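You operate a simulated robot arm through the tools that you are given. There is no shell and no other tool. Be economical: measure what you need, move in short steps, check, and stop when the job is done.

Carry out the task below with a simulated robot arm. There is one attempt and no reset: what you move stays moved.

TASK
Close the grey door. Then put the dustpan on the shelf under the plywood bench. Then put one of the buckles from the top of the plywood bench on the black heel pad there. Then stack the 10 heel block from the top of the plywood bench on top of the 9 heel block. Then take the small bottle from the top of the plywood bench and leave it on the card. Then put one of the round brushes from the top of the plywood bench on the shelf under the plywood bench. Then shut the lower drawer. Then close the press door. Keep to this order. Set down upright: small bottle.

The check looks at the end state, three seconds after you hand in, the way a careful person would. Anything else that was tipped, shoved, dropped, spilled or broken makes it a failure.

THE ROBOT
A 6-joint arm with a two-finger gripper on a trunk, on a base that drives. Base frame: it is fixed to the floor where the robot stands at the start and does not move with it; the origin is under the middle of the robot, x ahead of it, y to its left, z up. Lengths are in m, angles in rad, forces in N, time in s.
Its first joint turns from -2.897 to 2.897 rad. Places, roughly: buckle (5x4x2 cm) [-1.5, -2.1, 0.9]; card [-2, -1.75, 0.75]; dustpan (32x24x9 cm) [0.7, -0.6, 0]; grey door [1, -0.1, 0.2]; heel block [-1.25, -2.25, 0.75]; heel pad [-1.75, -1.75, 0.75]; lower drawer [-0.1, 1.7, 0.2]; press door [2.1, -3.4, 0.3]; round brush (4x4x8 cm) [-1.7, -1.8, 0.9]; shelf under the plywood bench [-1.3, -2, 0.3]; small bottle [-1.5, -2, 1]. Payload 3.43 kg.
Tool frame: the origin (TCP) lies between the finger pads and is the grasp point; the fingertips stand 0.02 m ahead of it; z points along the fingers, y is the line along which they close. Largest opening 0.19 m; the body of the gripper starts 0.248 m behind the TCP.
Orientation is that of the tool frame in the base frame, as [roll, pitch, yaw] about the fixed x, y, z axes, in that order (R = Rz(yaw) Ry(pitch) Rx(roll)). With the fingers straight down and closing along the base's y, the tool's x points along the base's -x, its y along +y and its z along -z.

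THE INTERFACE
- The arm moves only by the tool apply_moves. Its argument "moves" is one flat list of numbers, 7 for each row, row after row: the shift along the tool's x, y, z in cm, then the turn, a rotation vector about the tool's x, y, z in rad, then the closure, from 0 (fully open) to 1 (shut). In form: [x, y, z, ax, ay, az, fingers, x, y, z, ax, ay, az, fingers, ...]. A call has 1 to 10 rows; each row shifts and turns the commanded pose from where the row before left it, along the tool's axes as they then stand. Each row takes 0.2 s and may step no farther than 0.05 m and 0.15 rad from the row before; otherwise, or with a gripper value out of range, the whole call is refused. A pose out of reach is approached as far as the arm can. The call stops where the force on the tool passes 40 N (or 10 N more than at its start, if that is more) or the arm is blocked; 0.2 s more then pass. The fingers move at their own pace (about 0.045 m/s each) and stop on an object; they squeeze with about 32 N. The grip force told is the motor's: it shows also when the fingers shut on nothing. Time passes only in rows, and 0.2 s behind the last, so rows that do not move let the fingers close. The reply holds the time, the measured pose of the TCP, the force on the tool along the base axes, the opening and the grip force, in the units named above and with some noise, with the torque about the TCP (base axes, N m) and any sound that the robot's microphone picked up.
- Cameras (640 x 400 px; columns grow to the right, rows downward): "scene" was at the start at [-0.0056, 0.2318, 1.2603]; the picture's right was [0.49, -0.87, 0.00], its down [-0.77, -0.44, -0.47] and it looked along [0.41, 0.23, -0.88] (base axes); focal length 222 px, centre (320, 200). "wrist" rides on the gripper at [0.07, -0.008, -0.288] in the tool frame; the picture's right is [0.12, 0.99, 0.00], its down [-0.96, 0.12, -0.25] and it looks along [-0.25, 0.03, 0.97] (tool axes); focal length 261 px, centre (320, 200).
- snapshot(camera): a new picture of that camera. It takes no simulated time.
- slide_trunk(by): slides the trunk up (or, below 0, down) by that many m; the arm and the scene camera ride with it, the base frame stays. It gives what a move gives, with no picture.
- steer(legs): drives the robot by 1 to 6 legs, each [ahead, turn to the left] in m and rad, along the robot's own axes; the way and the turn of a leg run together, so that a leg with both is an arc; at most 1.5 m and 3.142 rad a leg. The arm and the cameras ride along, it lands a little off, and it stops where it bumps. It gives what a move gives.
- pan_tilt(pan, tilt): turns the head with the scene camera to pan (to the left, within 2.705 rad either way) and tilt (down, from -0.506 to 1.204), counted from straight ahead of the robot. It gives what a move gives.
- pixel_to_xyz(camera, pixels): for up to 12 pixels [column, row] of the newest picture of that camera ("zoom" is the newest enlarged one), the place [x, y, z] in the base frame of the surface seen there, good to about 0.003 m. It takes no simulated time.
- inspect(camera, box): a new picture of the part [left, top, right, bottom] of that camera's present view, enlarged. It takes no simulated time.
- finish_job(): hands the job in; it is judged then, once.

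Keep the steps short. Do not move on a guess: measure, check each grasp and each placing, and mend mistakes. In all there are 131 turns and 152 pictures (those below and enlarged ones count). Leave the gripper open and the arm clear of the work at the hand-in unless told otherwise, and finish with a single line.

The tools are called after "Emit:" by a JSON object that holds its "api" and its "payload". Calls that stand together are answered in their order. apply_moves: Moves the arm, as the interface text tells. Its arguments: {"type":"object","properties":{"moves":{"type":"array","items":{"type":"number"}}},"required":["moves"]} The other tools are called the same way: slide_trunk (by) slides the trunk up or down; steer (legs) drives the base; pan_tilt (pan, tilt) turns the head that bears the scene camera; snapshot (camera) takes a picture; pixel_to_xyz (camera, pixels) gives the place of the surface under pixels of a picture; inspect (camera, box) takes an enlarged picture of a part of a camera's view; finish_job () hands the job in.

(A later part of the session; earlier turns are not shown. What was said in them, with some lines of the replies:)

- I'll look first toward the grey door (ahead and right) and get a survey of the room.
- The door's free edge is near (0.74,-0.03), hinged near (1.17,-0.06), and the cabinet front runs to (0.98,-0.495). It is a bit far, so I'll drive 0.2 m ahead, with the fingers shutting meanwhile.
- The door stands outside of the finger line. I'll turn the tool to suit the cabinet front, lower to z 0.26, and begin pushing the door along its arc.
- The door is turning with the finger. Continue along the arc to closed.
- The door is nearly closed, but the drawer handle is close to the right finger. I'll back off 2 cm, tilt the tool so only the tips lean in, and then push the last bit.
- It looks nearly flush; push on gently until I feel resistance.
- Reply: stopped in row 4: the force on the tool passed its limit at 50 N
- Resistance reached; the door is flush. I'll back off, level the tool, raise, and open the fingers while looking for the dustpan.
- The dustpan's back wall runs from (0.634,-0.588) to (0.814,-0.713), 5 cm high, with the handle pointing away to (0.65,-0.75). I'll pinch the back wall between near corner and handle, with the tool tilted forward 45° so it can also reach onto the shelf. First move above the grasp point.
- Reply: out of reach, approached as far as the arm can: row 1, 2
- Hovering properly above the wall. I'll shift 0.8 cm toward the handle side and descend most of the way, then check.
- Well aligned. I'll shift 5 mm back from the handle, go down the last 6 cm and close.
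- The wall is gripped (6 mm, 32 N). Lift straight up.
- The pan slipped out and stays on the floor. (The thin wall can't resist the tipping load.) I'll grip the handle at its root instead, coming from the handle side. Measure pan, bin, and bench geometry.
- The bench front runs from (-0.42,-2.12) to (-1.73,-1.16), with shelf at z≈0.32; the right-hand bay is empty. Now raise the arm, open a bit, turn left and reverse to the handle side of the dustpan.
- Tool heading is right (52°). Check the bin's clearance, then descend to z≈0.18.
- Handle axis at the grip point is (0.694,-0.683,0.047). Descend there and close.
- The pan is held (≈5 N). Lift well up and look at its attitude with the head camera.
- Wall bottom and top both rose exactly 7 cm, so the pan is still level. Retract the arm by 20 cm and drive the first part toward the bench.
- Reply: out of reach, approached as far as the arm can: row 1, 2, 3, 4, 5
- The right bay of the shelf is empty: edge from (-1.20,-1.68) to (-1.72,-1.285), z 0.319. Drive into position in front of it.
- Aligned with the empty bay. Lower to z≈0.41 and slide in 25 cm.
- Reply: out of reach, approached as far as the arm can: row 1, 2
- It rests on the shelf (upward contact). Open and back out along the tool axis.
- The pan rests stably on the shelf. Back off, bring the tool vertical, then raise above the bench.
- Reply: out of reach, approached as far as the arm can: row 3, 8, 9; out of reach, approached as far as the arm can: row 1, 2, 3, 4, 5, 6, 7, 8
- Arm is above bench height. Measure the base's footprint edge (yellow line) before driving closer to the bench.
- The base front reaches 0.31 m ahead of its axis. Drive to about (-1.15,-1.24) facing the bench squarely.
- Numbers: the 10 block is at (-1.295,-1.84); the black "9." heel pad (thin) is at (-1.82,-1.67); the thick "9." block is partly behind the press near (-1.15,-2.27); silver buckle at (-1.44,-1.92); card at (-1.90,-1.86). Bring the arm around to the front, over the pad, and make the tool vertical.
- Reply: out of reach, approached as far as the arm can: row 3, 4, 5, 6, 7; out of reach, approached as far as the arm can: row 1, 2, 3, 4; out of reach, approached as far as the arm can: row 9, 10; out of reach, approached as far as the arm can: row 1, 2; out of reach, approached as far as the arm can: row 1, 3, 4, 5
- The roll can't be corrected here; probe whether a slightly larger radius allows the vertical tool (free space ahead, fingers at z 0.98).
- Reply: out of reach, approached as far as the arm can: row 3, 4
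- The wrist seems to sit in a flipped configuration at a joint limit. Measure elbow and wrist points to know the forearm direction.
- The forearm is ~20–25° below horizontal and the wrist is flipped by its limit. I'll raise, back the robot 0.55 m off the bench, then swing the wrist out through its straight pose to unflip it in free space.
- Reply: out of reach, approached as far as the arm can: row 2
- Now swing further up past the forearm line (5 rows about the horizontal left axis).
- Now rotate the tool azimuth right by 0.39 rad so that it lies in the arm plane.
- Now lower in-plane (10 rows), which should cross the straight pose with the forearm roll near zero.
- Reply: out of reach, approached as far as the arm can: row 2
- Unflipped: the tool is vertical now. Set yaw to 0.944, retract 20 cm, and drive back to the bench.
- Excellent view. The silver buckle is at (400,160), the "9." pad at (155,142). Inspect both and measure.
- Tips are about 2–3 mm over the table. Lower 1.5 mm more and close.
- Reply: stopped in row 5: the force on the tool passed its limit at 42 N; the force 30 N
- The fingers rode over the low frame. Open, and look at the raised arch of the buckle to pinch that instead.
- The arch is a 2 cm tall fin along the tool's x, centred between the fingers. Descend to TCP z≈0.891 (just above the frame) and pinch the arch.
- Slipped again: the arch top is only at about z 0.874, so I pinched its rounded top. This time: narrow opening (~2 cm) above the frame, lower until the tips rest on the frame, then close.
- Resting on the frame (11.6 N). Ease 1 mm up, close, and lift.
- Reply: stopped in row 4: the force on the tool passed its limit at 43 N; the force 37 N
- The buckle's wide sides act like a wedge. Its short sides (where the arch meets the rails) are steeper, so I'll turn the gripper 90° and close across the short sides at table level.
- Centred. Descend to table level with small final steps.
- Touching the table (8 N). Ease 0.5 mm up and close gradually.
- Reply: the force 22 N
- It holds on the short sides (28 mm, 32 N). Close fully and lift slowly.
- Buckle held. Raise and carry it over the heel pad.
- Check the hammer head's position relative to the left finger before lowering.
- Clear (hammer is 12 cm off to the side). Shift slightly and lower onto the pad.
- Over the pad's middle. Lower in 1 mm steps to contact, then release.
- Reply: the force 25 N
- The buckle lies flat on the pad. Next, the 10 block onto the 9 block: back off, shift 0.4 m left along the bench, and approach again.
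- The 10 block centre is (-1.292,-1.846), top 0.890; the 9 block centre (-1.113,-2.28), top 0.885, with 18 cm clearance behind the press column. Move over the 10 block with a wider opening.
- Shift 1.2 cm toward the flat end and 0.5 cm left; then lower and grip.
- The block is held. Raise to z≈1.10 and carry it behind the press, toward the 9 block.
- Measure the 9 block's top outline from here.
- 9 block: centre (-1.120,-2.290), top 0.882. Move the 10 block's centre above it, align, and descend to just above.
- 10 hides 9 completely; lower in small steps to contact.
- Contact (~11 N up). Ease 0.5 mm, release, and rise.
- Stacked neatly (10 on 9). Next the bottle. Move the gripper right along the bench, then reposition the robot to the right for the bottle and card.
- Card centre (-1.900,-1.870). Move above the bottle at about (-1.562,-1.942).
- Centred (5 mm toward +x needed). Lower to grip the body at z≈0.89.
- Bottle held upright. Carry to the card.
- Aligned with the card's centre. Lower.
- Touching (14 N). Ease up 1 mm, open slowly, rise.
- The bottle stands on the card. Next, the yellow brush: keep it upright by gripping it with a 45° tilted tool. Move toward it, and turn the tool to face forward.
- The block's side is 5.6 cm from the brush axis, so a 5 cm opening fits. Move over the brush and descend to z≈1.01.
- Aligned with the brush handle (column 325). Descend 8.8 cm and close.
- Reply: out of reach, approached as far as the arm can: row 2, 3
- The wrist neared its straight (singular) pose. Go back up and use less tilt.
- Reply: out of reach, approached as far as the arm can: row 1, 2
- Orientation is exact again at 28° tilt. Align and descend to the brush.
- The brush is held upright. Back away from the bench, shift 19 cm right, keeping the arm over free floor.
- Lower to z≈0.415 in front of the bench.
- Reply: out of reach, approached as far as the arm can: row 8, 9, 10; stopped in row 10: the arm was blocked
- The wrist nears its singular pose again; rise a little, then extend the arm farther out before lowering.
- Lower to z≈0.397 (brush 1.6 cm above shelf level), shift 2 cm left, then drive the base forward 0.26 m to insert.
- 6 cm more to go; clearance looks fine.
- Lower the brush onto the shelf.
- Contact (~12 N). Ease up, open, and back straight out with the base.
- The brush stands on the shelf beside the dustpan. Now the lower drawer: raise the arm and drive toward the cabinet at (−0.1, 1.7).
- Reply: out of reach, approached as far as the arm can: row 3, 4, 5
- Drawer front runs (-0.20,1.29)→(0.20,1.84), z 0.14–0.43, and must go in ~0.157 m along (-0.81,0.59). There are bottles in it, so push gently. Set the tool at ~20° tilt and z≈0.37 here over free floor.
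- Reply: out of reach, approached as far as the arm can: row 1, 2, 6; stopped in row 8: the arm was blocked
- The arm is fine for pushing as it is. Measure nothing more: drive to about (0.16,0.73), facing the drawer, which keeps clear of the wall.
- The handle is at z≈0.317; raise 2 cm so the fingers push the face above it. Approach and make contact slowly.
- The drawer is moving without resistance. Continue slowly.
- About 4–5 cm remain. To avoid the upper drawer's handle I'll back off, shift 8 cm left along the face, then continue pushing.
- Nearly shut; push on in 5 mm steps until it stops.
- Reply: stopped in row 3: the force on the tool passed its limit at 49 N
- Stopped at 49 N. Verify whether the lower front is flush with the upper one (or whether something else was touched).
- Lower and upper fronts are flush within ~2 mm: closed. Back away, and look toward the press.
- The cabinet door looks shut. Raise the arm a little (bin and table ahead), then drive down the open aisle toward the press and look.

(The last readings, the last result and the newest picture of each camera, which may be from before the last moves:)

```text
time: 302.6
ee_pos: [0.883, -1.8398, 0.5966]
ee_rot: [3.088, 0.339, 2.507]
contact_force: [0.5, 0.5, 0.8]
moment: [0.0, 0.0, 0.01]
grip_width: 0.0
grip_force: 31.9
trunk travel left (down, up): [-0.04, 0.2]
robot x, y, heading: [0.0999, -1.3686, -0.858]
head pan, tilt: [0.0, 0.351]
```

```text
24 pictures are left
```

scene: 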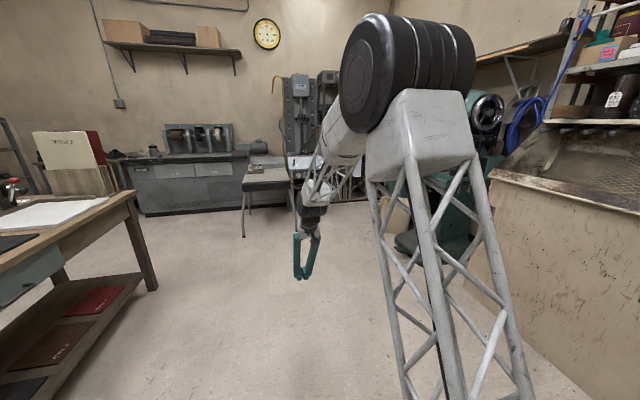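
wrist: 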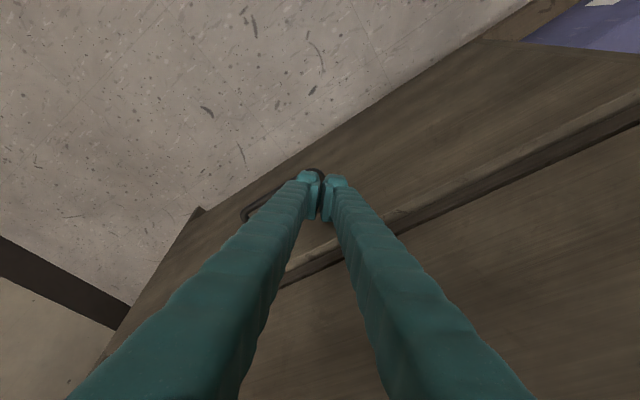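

The arm hides the press. Turn the robot right so the press appears left of the arm.

Emit:
{"api": "steer", "payload": {"legs": [[0, -0.65]]}}

Emit:
{"api": "pan_tilt", "payload": {"pan": 0.55, "tilt": 0.4}}

Emit:
{"api": "snapshot", "payload": {"camera": "scene"}}

Emit:
{"api": "inspect", "payload": {"camera": "scene", "box": [200, 60, 440, 240]}}

```text
time: 304.8
ee_pos: [0.4357, -2.2162, 0.5957]
ee_rot: [3.088, 0.339, 1.858]
contact_force: [0.3, -0.5, 0.3]
moment: [0.03, -0.02, 0.0]
grip_width: 0.0
grip_force: 31.9
trunk travel left (down, up): [-0.04, 0.2]
robot x, y, heading: [0.0999, -1.3648, -1.504]
head pan, tilt: [0.0, 0.351]
```

```text
time: 305.8
ee_pos: [0.4365, -2.2162, 0.5964]
ee_rot: [3.088, 0.337, 1.857]
contact_force: [-0.5, -0.7, 0.7]
moment: [0.01, 0.01, -0.03]
grip_width: 0.0
grip_force: 32.2
trunk travel left (down, up): [-0.04, 0.2]
robot x, y, heading: [0.1038, -1.367, -1.511]
head pan, tilt: [0.55, 0.4]
```

```text
23 pictures are left
```

scene: 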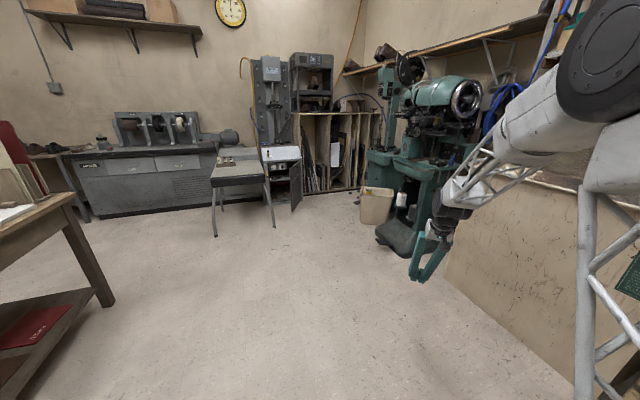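

```text
2.22 times, centred on (320, 150) of scene
```

zoom: 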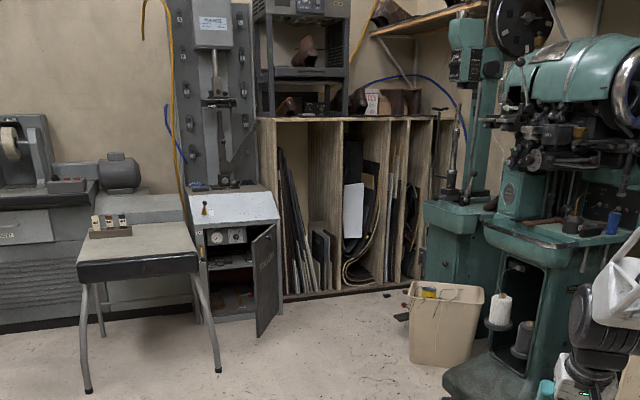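

The open door is on the grey press's base cabinet (zoom 265,280). Measure it.

Emit:
{"api": "pixel_to_xyz", "payload": {"camera": "zoom", "pixels": [[252, 240], [276, 224], [258, 335], [280, 310], [266, 275], [207, 245], [215, 318], [283, 300], [240, 310], [200, 250], [148, 265], [435, 345]]}}

Emit:
{"api": "inspect", "payload": {"camera": "scene", "box": [260, 130, 320, 220]}}

```text
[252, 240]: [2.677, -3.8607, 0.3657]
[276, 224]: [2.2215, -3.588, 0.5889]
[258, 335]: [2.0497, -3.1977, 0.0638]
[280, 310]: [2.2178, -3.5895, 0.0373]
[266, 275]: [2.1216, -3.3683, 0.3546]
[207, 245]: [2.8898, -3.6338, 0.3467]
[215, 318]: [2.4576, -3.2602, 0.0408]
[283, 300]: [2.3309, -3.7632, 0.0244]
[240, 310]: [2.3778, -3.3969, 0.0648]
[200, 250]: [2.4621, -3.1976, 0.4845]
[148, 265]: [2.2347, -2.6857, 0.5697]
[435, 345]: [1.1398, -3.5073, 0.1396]
```

```text
4.44 times, centred on (290, 175) of scene
```

zoom: 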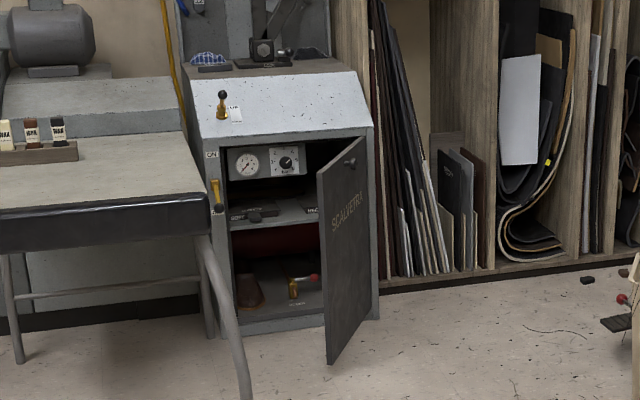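

Door: hinge ≈(2.22,-3.59), free edge ≈(2.05,-3.20), to be swung clockwise ~57° — mostly a push toward +x at y≈-3.29. Measure the obstacles around the route.

Emit:
{"api": "pixel_to_xyz", "payload": {"camera": "scene", "pixels": [[447, 283], [560, 370], [385, 245], [378, 222], [362, 218], [213, 236], [274, 226], [222, 205], [210, 185], [102, 305], [405, 250]]}}

Emit:
{"api": "apply_moves", "payload": {"moves": [0, -4.5, 0, 0, 0, 0, 1, 0, -4.5, 0, 0, 0, 0, 1]}}

```text
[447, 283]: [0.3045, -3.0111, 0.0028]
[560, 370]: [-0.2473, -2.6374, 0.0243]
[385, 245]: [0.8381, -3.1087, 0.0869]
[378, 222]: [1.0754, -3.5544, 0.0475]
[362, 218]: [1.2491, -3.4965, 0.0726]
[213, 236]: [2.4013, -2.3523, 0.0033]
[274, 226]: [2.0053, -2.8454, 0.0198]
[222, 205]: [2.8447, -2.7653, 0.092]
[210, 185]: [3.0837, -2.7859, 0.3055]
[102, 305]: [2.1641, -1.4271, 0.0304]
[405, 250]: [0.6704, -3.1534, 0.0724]
```

```text
time: 306.4
ee_pos: [0.3504, -2.2414, 0.5929]
ee_rot: [3.088, 0.34, 1.857]
contact_force: [0.9, 0.2, -0.2]
moment: [-0.03, 0.1, -0.07]
grip_width: 0.0
grip_force: 32.2
trunk travel left (down, up): [-0.04, 0.2]
robot x, y, heading: [0.1049, -1.3645, -1.504]
head pan, tilt: [0.55, 0.4]
```

Route is clear via (1.25,-2.75). Swing the arm to the right and lower it partly for the push.

Emit:
{"api": "apply_moves", "payload": {"moves": [2, -4.1, 1.2, 0, 0, 0, 1, 2, -4.1, 1.2, 0, 0, 0, 1, 2, -4.1, 1.2, 0, 0, 0, 1, 2, -4.1, 1.2, 0, 0, 0, 1, 2, -4.1, 1.2, 0, 0, 0, 1, 2, -4.1, 1.2, 0, 0, 0, 1, 2, -4.1, 1.2, 0, 0, 0, 1, 2, -4.1, 1.2, 0, 0, 0, 1, 2, -4.1, 1.2, 0, 0, 0, 1, 2, -4.1, 1.2, 0, 0, 0, 1]}}

Emit:
{"api": "steer", "payload": {"legs": [[0, 0.624], [1.4, 0]]}}

Emit:
{"api": "pan_tilt", "payload": {"pan": 0.2, "tilt": 0.5}}

Emit:
{"api": "snapshot", "payload": {"camera": "scene"}}

```text
time: 308.6
ee_pos: [-0.0767, -2.2204, 0.3909]
ee_rot: [3.088, 0.339, 1.857]
contact_force: [0.4, -0.3, 0.8]
moment: [0.06, 0.12, -0.03]
grip_width: 0.0
grip_force: 31.8
trunk travel left (down, up): [-0.04, 0.2]
robot x, y, heading: [0.1006, -1.3656, -1.512]
head pan, tilt: [0.55, 0.4]
```

```text
time: 317.4
ee_pos: [1.3535, -3.2476, 0.3905]
ee_rot: [3.087, 0.34, 2.481]
contact_force: [0.3, 0.0, 0.0]
moment: [-0.01, -0.01, 0.03]
grip_width: 0.0002
grip_force: 31.6
trunk travel left (down, up): [-0.04, 0.2]
robot x, y, heading: [0.9975, -2.4498, -0.878]
head pan, tilt: [0.55, 0.4]
```

```text
time: 318.2
ee_pos: [1.3514, -3.2468, 0.3903]
ee_rot: [3.088, 0.339, 2.481]
contact_force: [-0.4, -0.7, 0.2]
moment: [0.0, -0.03, -0.01]
grip_width: 0.0
grip_force: 32.3
trunk travel left (down, up): [-0.04, 0.2]
robot x, y, heading: [0.9941, -2.4527, -0.883]
head pan, tilt: [0.201, 0.499]
```

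```text
20 pictures are left
```

scene: 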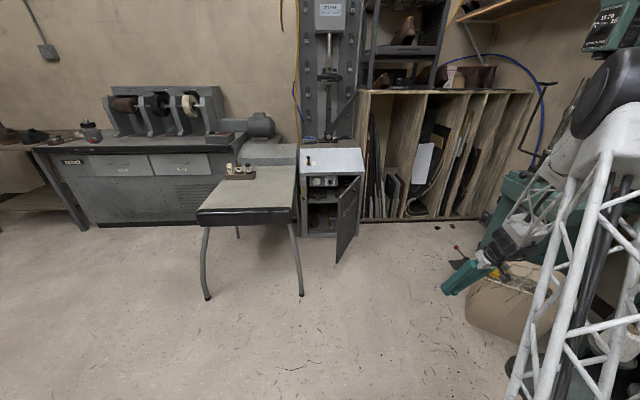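

Curve in toward the door with a short arc, keeping clear of the waste bin and the stool leg.

Emit:
{"api": "steer", "payload": {"legs": [[0.2, 0.1], [0.1, 0.48]]}}

Emit:
{"api": "snapshot", "payload": {"camera": "wrist"}}

Emit:
{"api": "snapshot", "payload": {"camera": "scene"}}

```text
time: 321.3
ee_pos: [1.9504, -3.1216, 0.3896]
ee_rot: [3.087, 0.34, 3.061]
contact_force: [0.0, 0.5, -0.3]
moment: [-0.02, 0.02, -0.01]
grip_width: 0.0
grip_force: 31.8
trunk travel left (down, up): [-0.04, 0.2]
robot x, y, heading: [1.2164, -2.6531, -0.302]
head pan, tilt: [0.201, 0.499]
```

```text
19 pictures are left
```

wrist: 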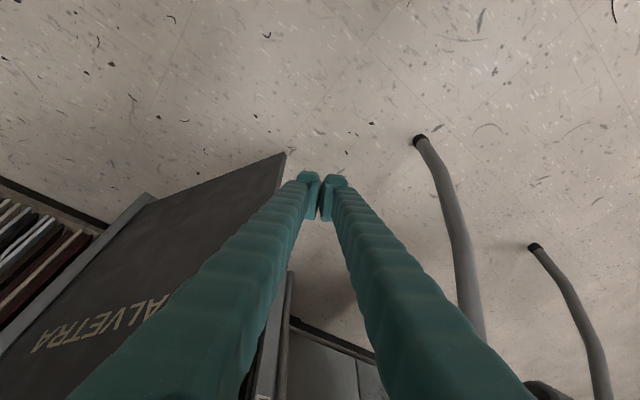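

```text
18 pictures are left
```

scene: 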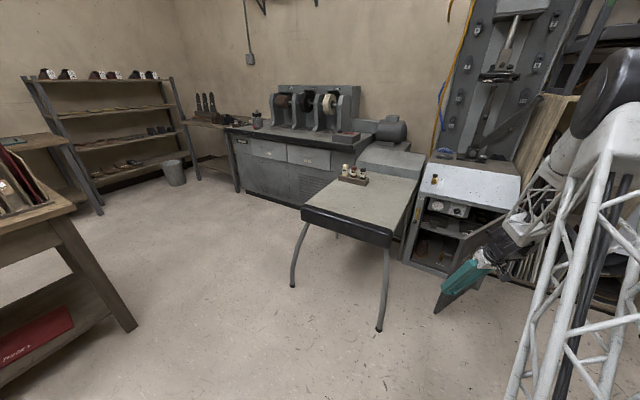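

Emit:
{"api": "pixel_to_xyz", "payload": {"camera": "wrist", "pixels": [[282, 158], [240, 200], [200, 230], [150, 205], [420, 141], [450, 220], [472, 310], [270, 380], [285, 290], [330, 345]]}}

```text
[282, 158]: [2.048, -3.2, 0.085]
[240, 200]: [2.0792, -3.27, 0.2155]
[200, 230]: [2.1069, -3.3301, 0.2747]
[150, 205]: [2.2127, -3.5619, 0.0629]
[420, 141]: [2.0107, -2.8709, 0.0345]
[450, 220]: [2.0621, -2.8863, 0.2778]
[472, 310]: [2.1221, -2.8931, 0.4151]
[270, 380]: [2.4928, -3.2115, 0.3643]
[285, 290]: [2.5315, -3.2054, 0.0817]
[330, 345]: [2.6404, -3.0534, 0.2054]
```

Shift the fingers right to y≈-3.26 and lower slightly, then push by driving forward in stages.

Emit:
{"api": "apply_moves", "payload": {"moves": [0.6, -4.6, 1.5, 0, 0, 0, 1, 0.4, -4.6, 1.2, 0, 0, 0, 1, 0.3, -4.6, 1, 0, 0, 0, 1]}}

Emit:
{"api": "steer", "payload": {"legs": [[0.2, 0]]}}

Emit:
{"api": "snapshot", "payload": {"camera": "wrist"}}

```text
time: 322.1
ee_pos: [1.9418, -3.2578, 0.3446]
ee_rot: [3.088, 0.341, 3.064]
contact_force: [0.1, 0.3, 0.6]
moment: [-0.06, 0.12, -0.01]
grip_width: 0.0
grip_force: 32.0
trunk travel left (down, up): [-0.04, 0.2]
robot x, y, heading: [1.2149, -2.6509, -0.305]
head pan, tilt: [0.201, 0.499]
```

```text
time: 323.7
ee_pos: [2.1353, -3.3174, 0.3442]
ee_rot: [3.087, 0.338, 3.061]
contact_force: [0.0, 0.3, 0.8]
moment: [0.01, 0.0, 0.0]
grip_width: 0.0001
grip_force: 31.9
trunk travel left (down, up): [-0.04, 0.2]
robot x, y, heading: [1.4076, -2.7098, -0.3]
head pan, tilt: [0.201, 0.499]
```

```text
17 pictures are left
```

wrist: 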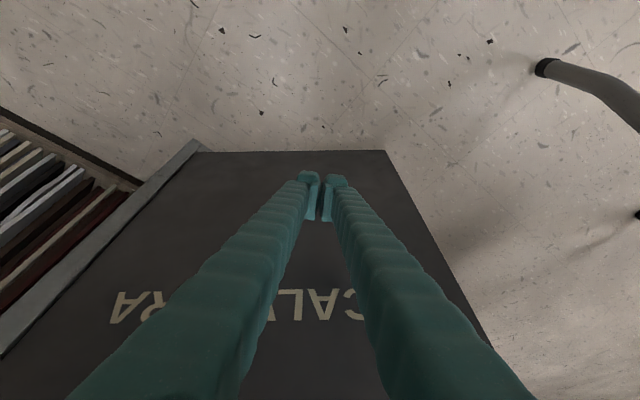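

The door follows. Continue 0.12 m, then finish with the arm.

Emit:
{"api": "steer", "payload": {"legs": [[0.12, 0]]}}

Emit:
{"api": "apply_moves", "payload": {"moves": [-1.4, 0.8, 0.5, 0, 0, 0, 1, -1.4, 0.8, 0.5, 0, 0, 0, 1, -1.4, 0.5, 0.5, 0, 0, 0, 1]}}

Emit:
{"api": "snapshot", "payload": {"camera": "wrist"}}

```text
time: 324.9
ee_pos: [2.2512, -3.3538, 0.3439]
ee_rot: [3.087, 0.339, 3.061]
contact_force: [-0.3, 0.6, 0.4]
moment: [-0.01, -0.03, 0.0]
grip_width: 0.0
grip_force: 32.5
trunk travel left (down, up): [-0.04, 0.2]
robot x, y, heading: [1.5232, -2.7471, -0.296]
head pan, tilt: [0.201, 0.499]
```

```text
time: 325.7
ee_pos: [2.2968, -3.3357, 0.3459]
ee_rot: [3.088, 0.337, 3.061]
contact_force: [0.0, 0.1, 0.1]
moment: [0.02, -0.02, -0.04]
grip_width: 0.0
grip_force: 31.3
trunk travel left (down, up): [-0.04, 0.2]
robot x, y, heading: [1.5245, -2.7519, -0.303]
head pan, tilt: [0.201, 0.499]
```

```text
16 pictures are left
```

wrist: 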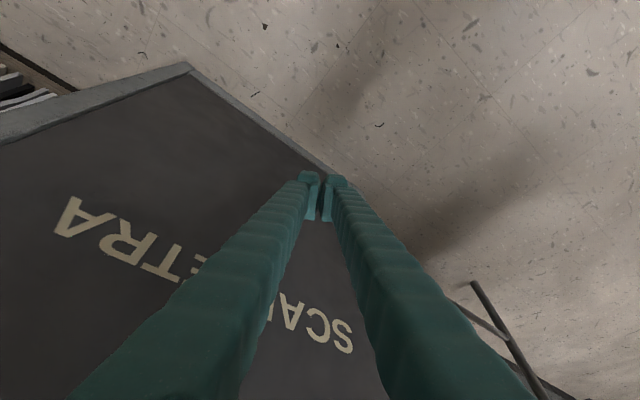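

Emit:
{"api": "apply_moves", "payload": {"moves": [-1.04, -0.27, 0.37, 0, 0, 0, 1, -1.04, -0.27, 0.37, 0, 0, 0, 1, -1.04, -0.27, 0.37, 0, 0, 0, 1, -1.04, -0.27, 0.37, 0, 0, 0, 1, -1.04, -0.27, 0.37, 0, 0, 0, 1, -1.04, -0.27, 0.37, 0, 0, 0, 1]}}

Emit:
{"api": "snapshot", "payload": {"camera": "wrist"}}

```text
time: 327.1
ee_pos: [2.3534, -3.3534, 0.3427]
ee_rot: [3.081, 0.333, 3.062]
contact_force: [-8.3, 4.5, 3.1]
moment: [-0.12, -0.05, -0.15]
grip_width: 0.0001
grip_force: 32.3
trunk travel left (down, up): [-0.04, 0.2]
robot x, y, heading: [1.522, -2.7453, -0.299]
head pan, tilt: [0.201, 0.499]
stopped in row 6: the force on the tool passed its limit at 58 N (the readings are from after the stop); the commanded pose is now the measured one
```

```text
15 pictures are left
```

wrist: 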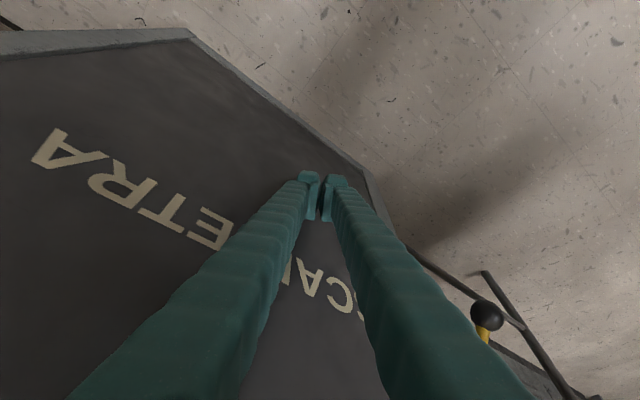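

Stopped by force. Check whether the door face is flush with the cabinet frame.

Emit:
{"api": "pixel_to_xyz", "payload": {"camera": "wrist", "pixels": [[180, 80], [120, 160], [270, 140], [330, 165], [230, 62], [300, 115], [375, 190], [100, 38], [180, 45], [400, 250], [20, 200]]}}

Emit:
{"api": "inspect", "payload": {"camera": "wrist", "box": [160, 20, 480, 260]}}

```text
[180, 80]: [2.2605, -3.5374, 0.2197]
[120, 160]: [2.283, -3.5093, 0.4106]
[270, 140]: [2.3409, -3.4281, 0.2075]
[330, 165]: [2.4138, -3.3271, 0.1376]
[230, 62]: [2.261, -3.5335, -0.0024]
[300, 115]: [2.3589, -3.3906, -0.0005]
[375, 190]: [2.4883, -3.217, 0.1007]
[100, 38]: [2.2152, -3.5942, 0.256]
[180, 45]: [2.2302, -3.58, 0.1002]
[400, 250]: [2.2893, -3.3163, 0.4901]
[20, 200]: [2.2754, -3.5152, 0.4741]
```

```text
1.67 times, centred on (320, 140) of wrist
5 turns are left
```

zoom: 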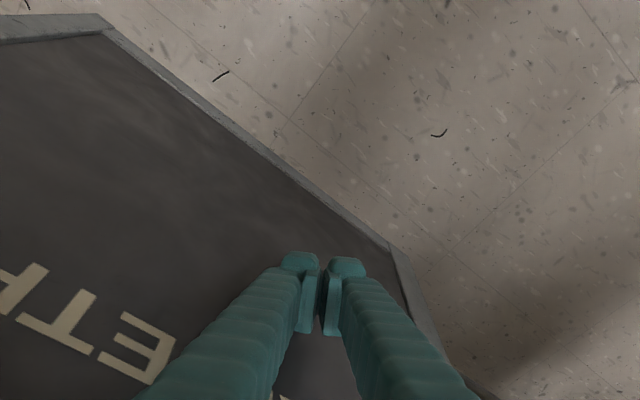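

The door is coplanar with the frame (within ~3 mm): closed. Back off, open the gripper, and drive clear.

Emit:
{"api": "apply_moves", "payload": {"moves": [3.7, 0, -1.3, 0, 0, 0, 1, 3.7, 0, -1.3, 0, 0, 0, 1, 3.7, 0, -1.3, 0, 0, 0, 0.6, 0, 0, 0, 0, 0, 0, 0.3, 0, 0, 0, 0, 0, 0, 0.3]}}

Emit:
{"api": "steer", "payload": {"legs": [[-0.25, 0]]}}

Emit:
{"api": "snapshot", "payload": {"camera": "wrist"}}

```text
time: 328.3
ee_pos: [2.2389, -3.3474, 0.3439]
ee_rot: [3.083, 0.335, 3.06]
contact_force: [-0.9, -0.5, 0.0]
moment: [0.0, 0.02, -0.01]
grip_width: 0.0689
grip_force: 0.1
trunk travel left (down, up): [-0.04, 0.2]
robot x, y, heading: [1.5248, -2.7463, -0.308]
head pan, tilt: [0.201, 0.499]
```

```text
time: 330.1
ee_pos: [1.9975, -3.2717, 0.3427]
ee_rot: [3.081, 0.336, 3.059]
contact_force: [-0.2, 0.3, -0.2]
moment: [0.02, -0.01, 0.0]
grip_width: 0.1331
grip_force: 0.0
trunk travel left (down, up): [-0.04, 0.2]
robot x, y, heading: [1.2846, -2.6696, -0.304]
head pan, tilt: [0.201, 0.499]
```

```text
13 pictures are left
4 turns are left
```

wrist: 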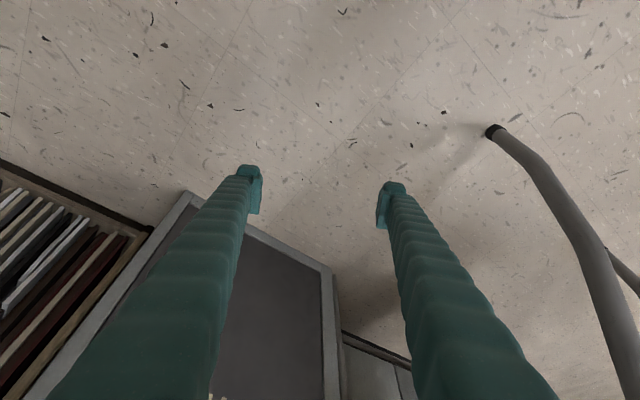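

The door stays shut, the gripper is open, and the arm is clear of the work, so I'm handing in.

Emit:
{"api": "finish_job", "payload": {}}

```text
The job is handed in.
```

All eight steps were done in the order given and the job is handed in: both doors and the drawer measured flush (within about 3 mm) or pushed to their stop, and the small bottle is upright on the card.
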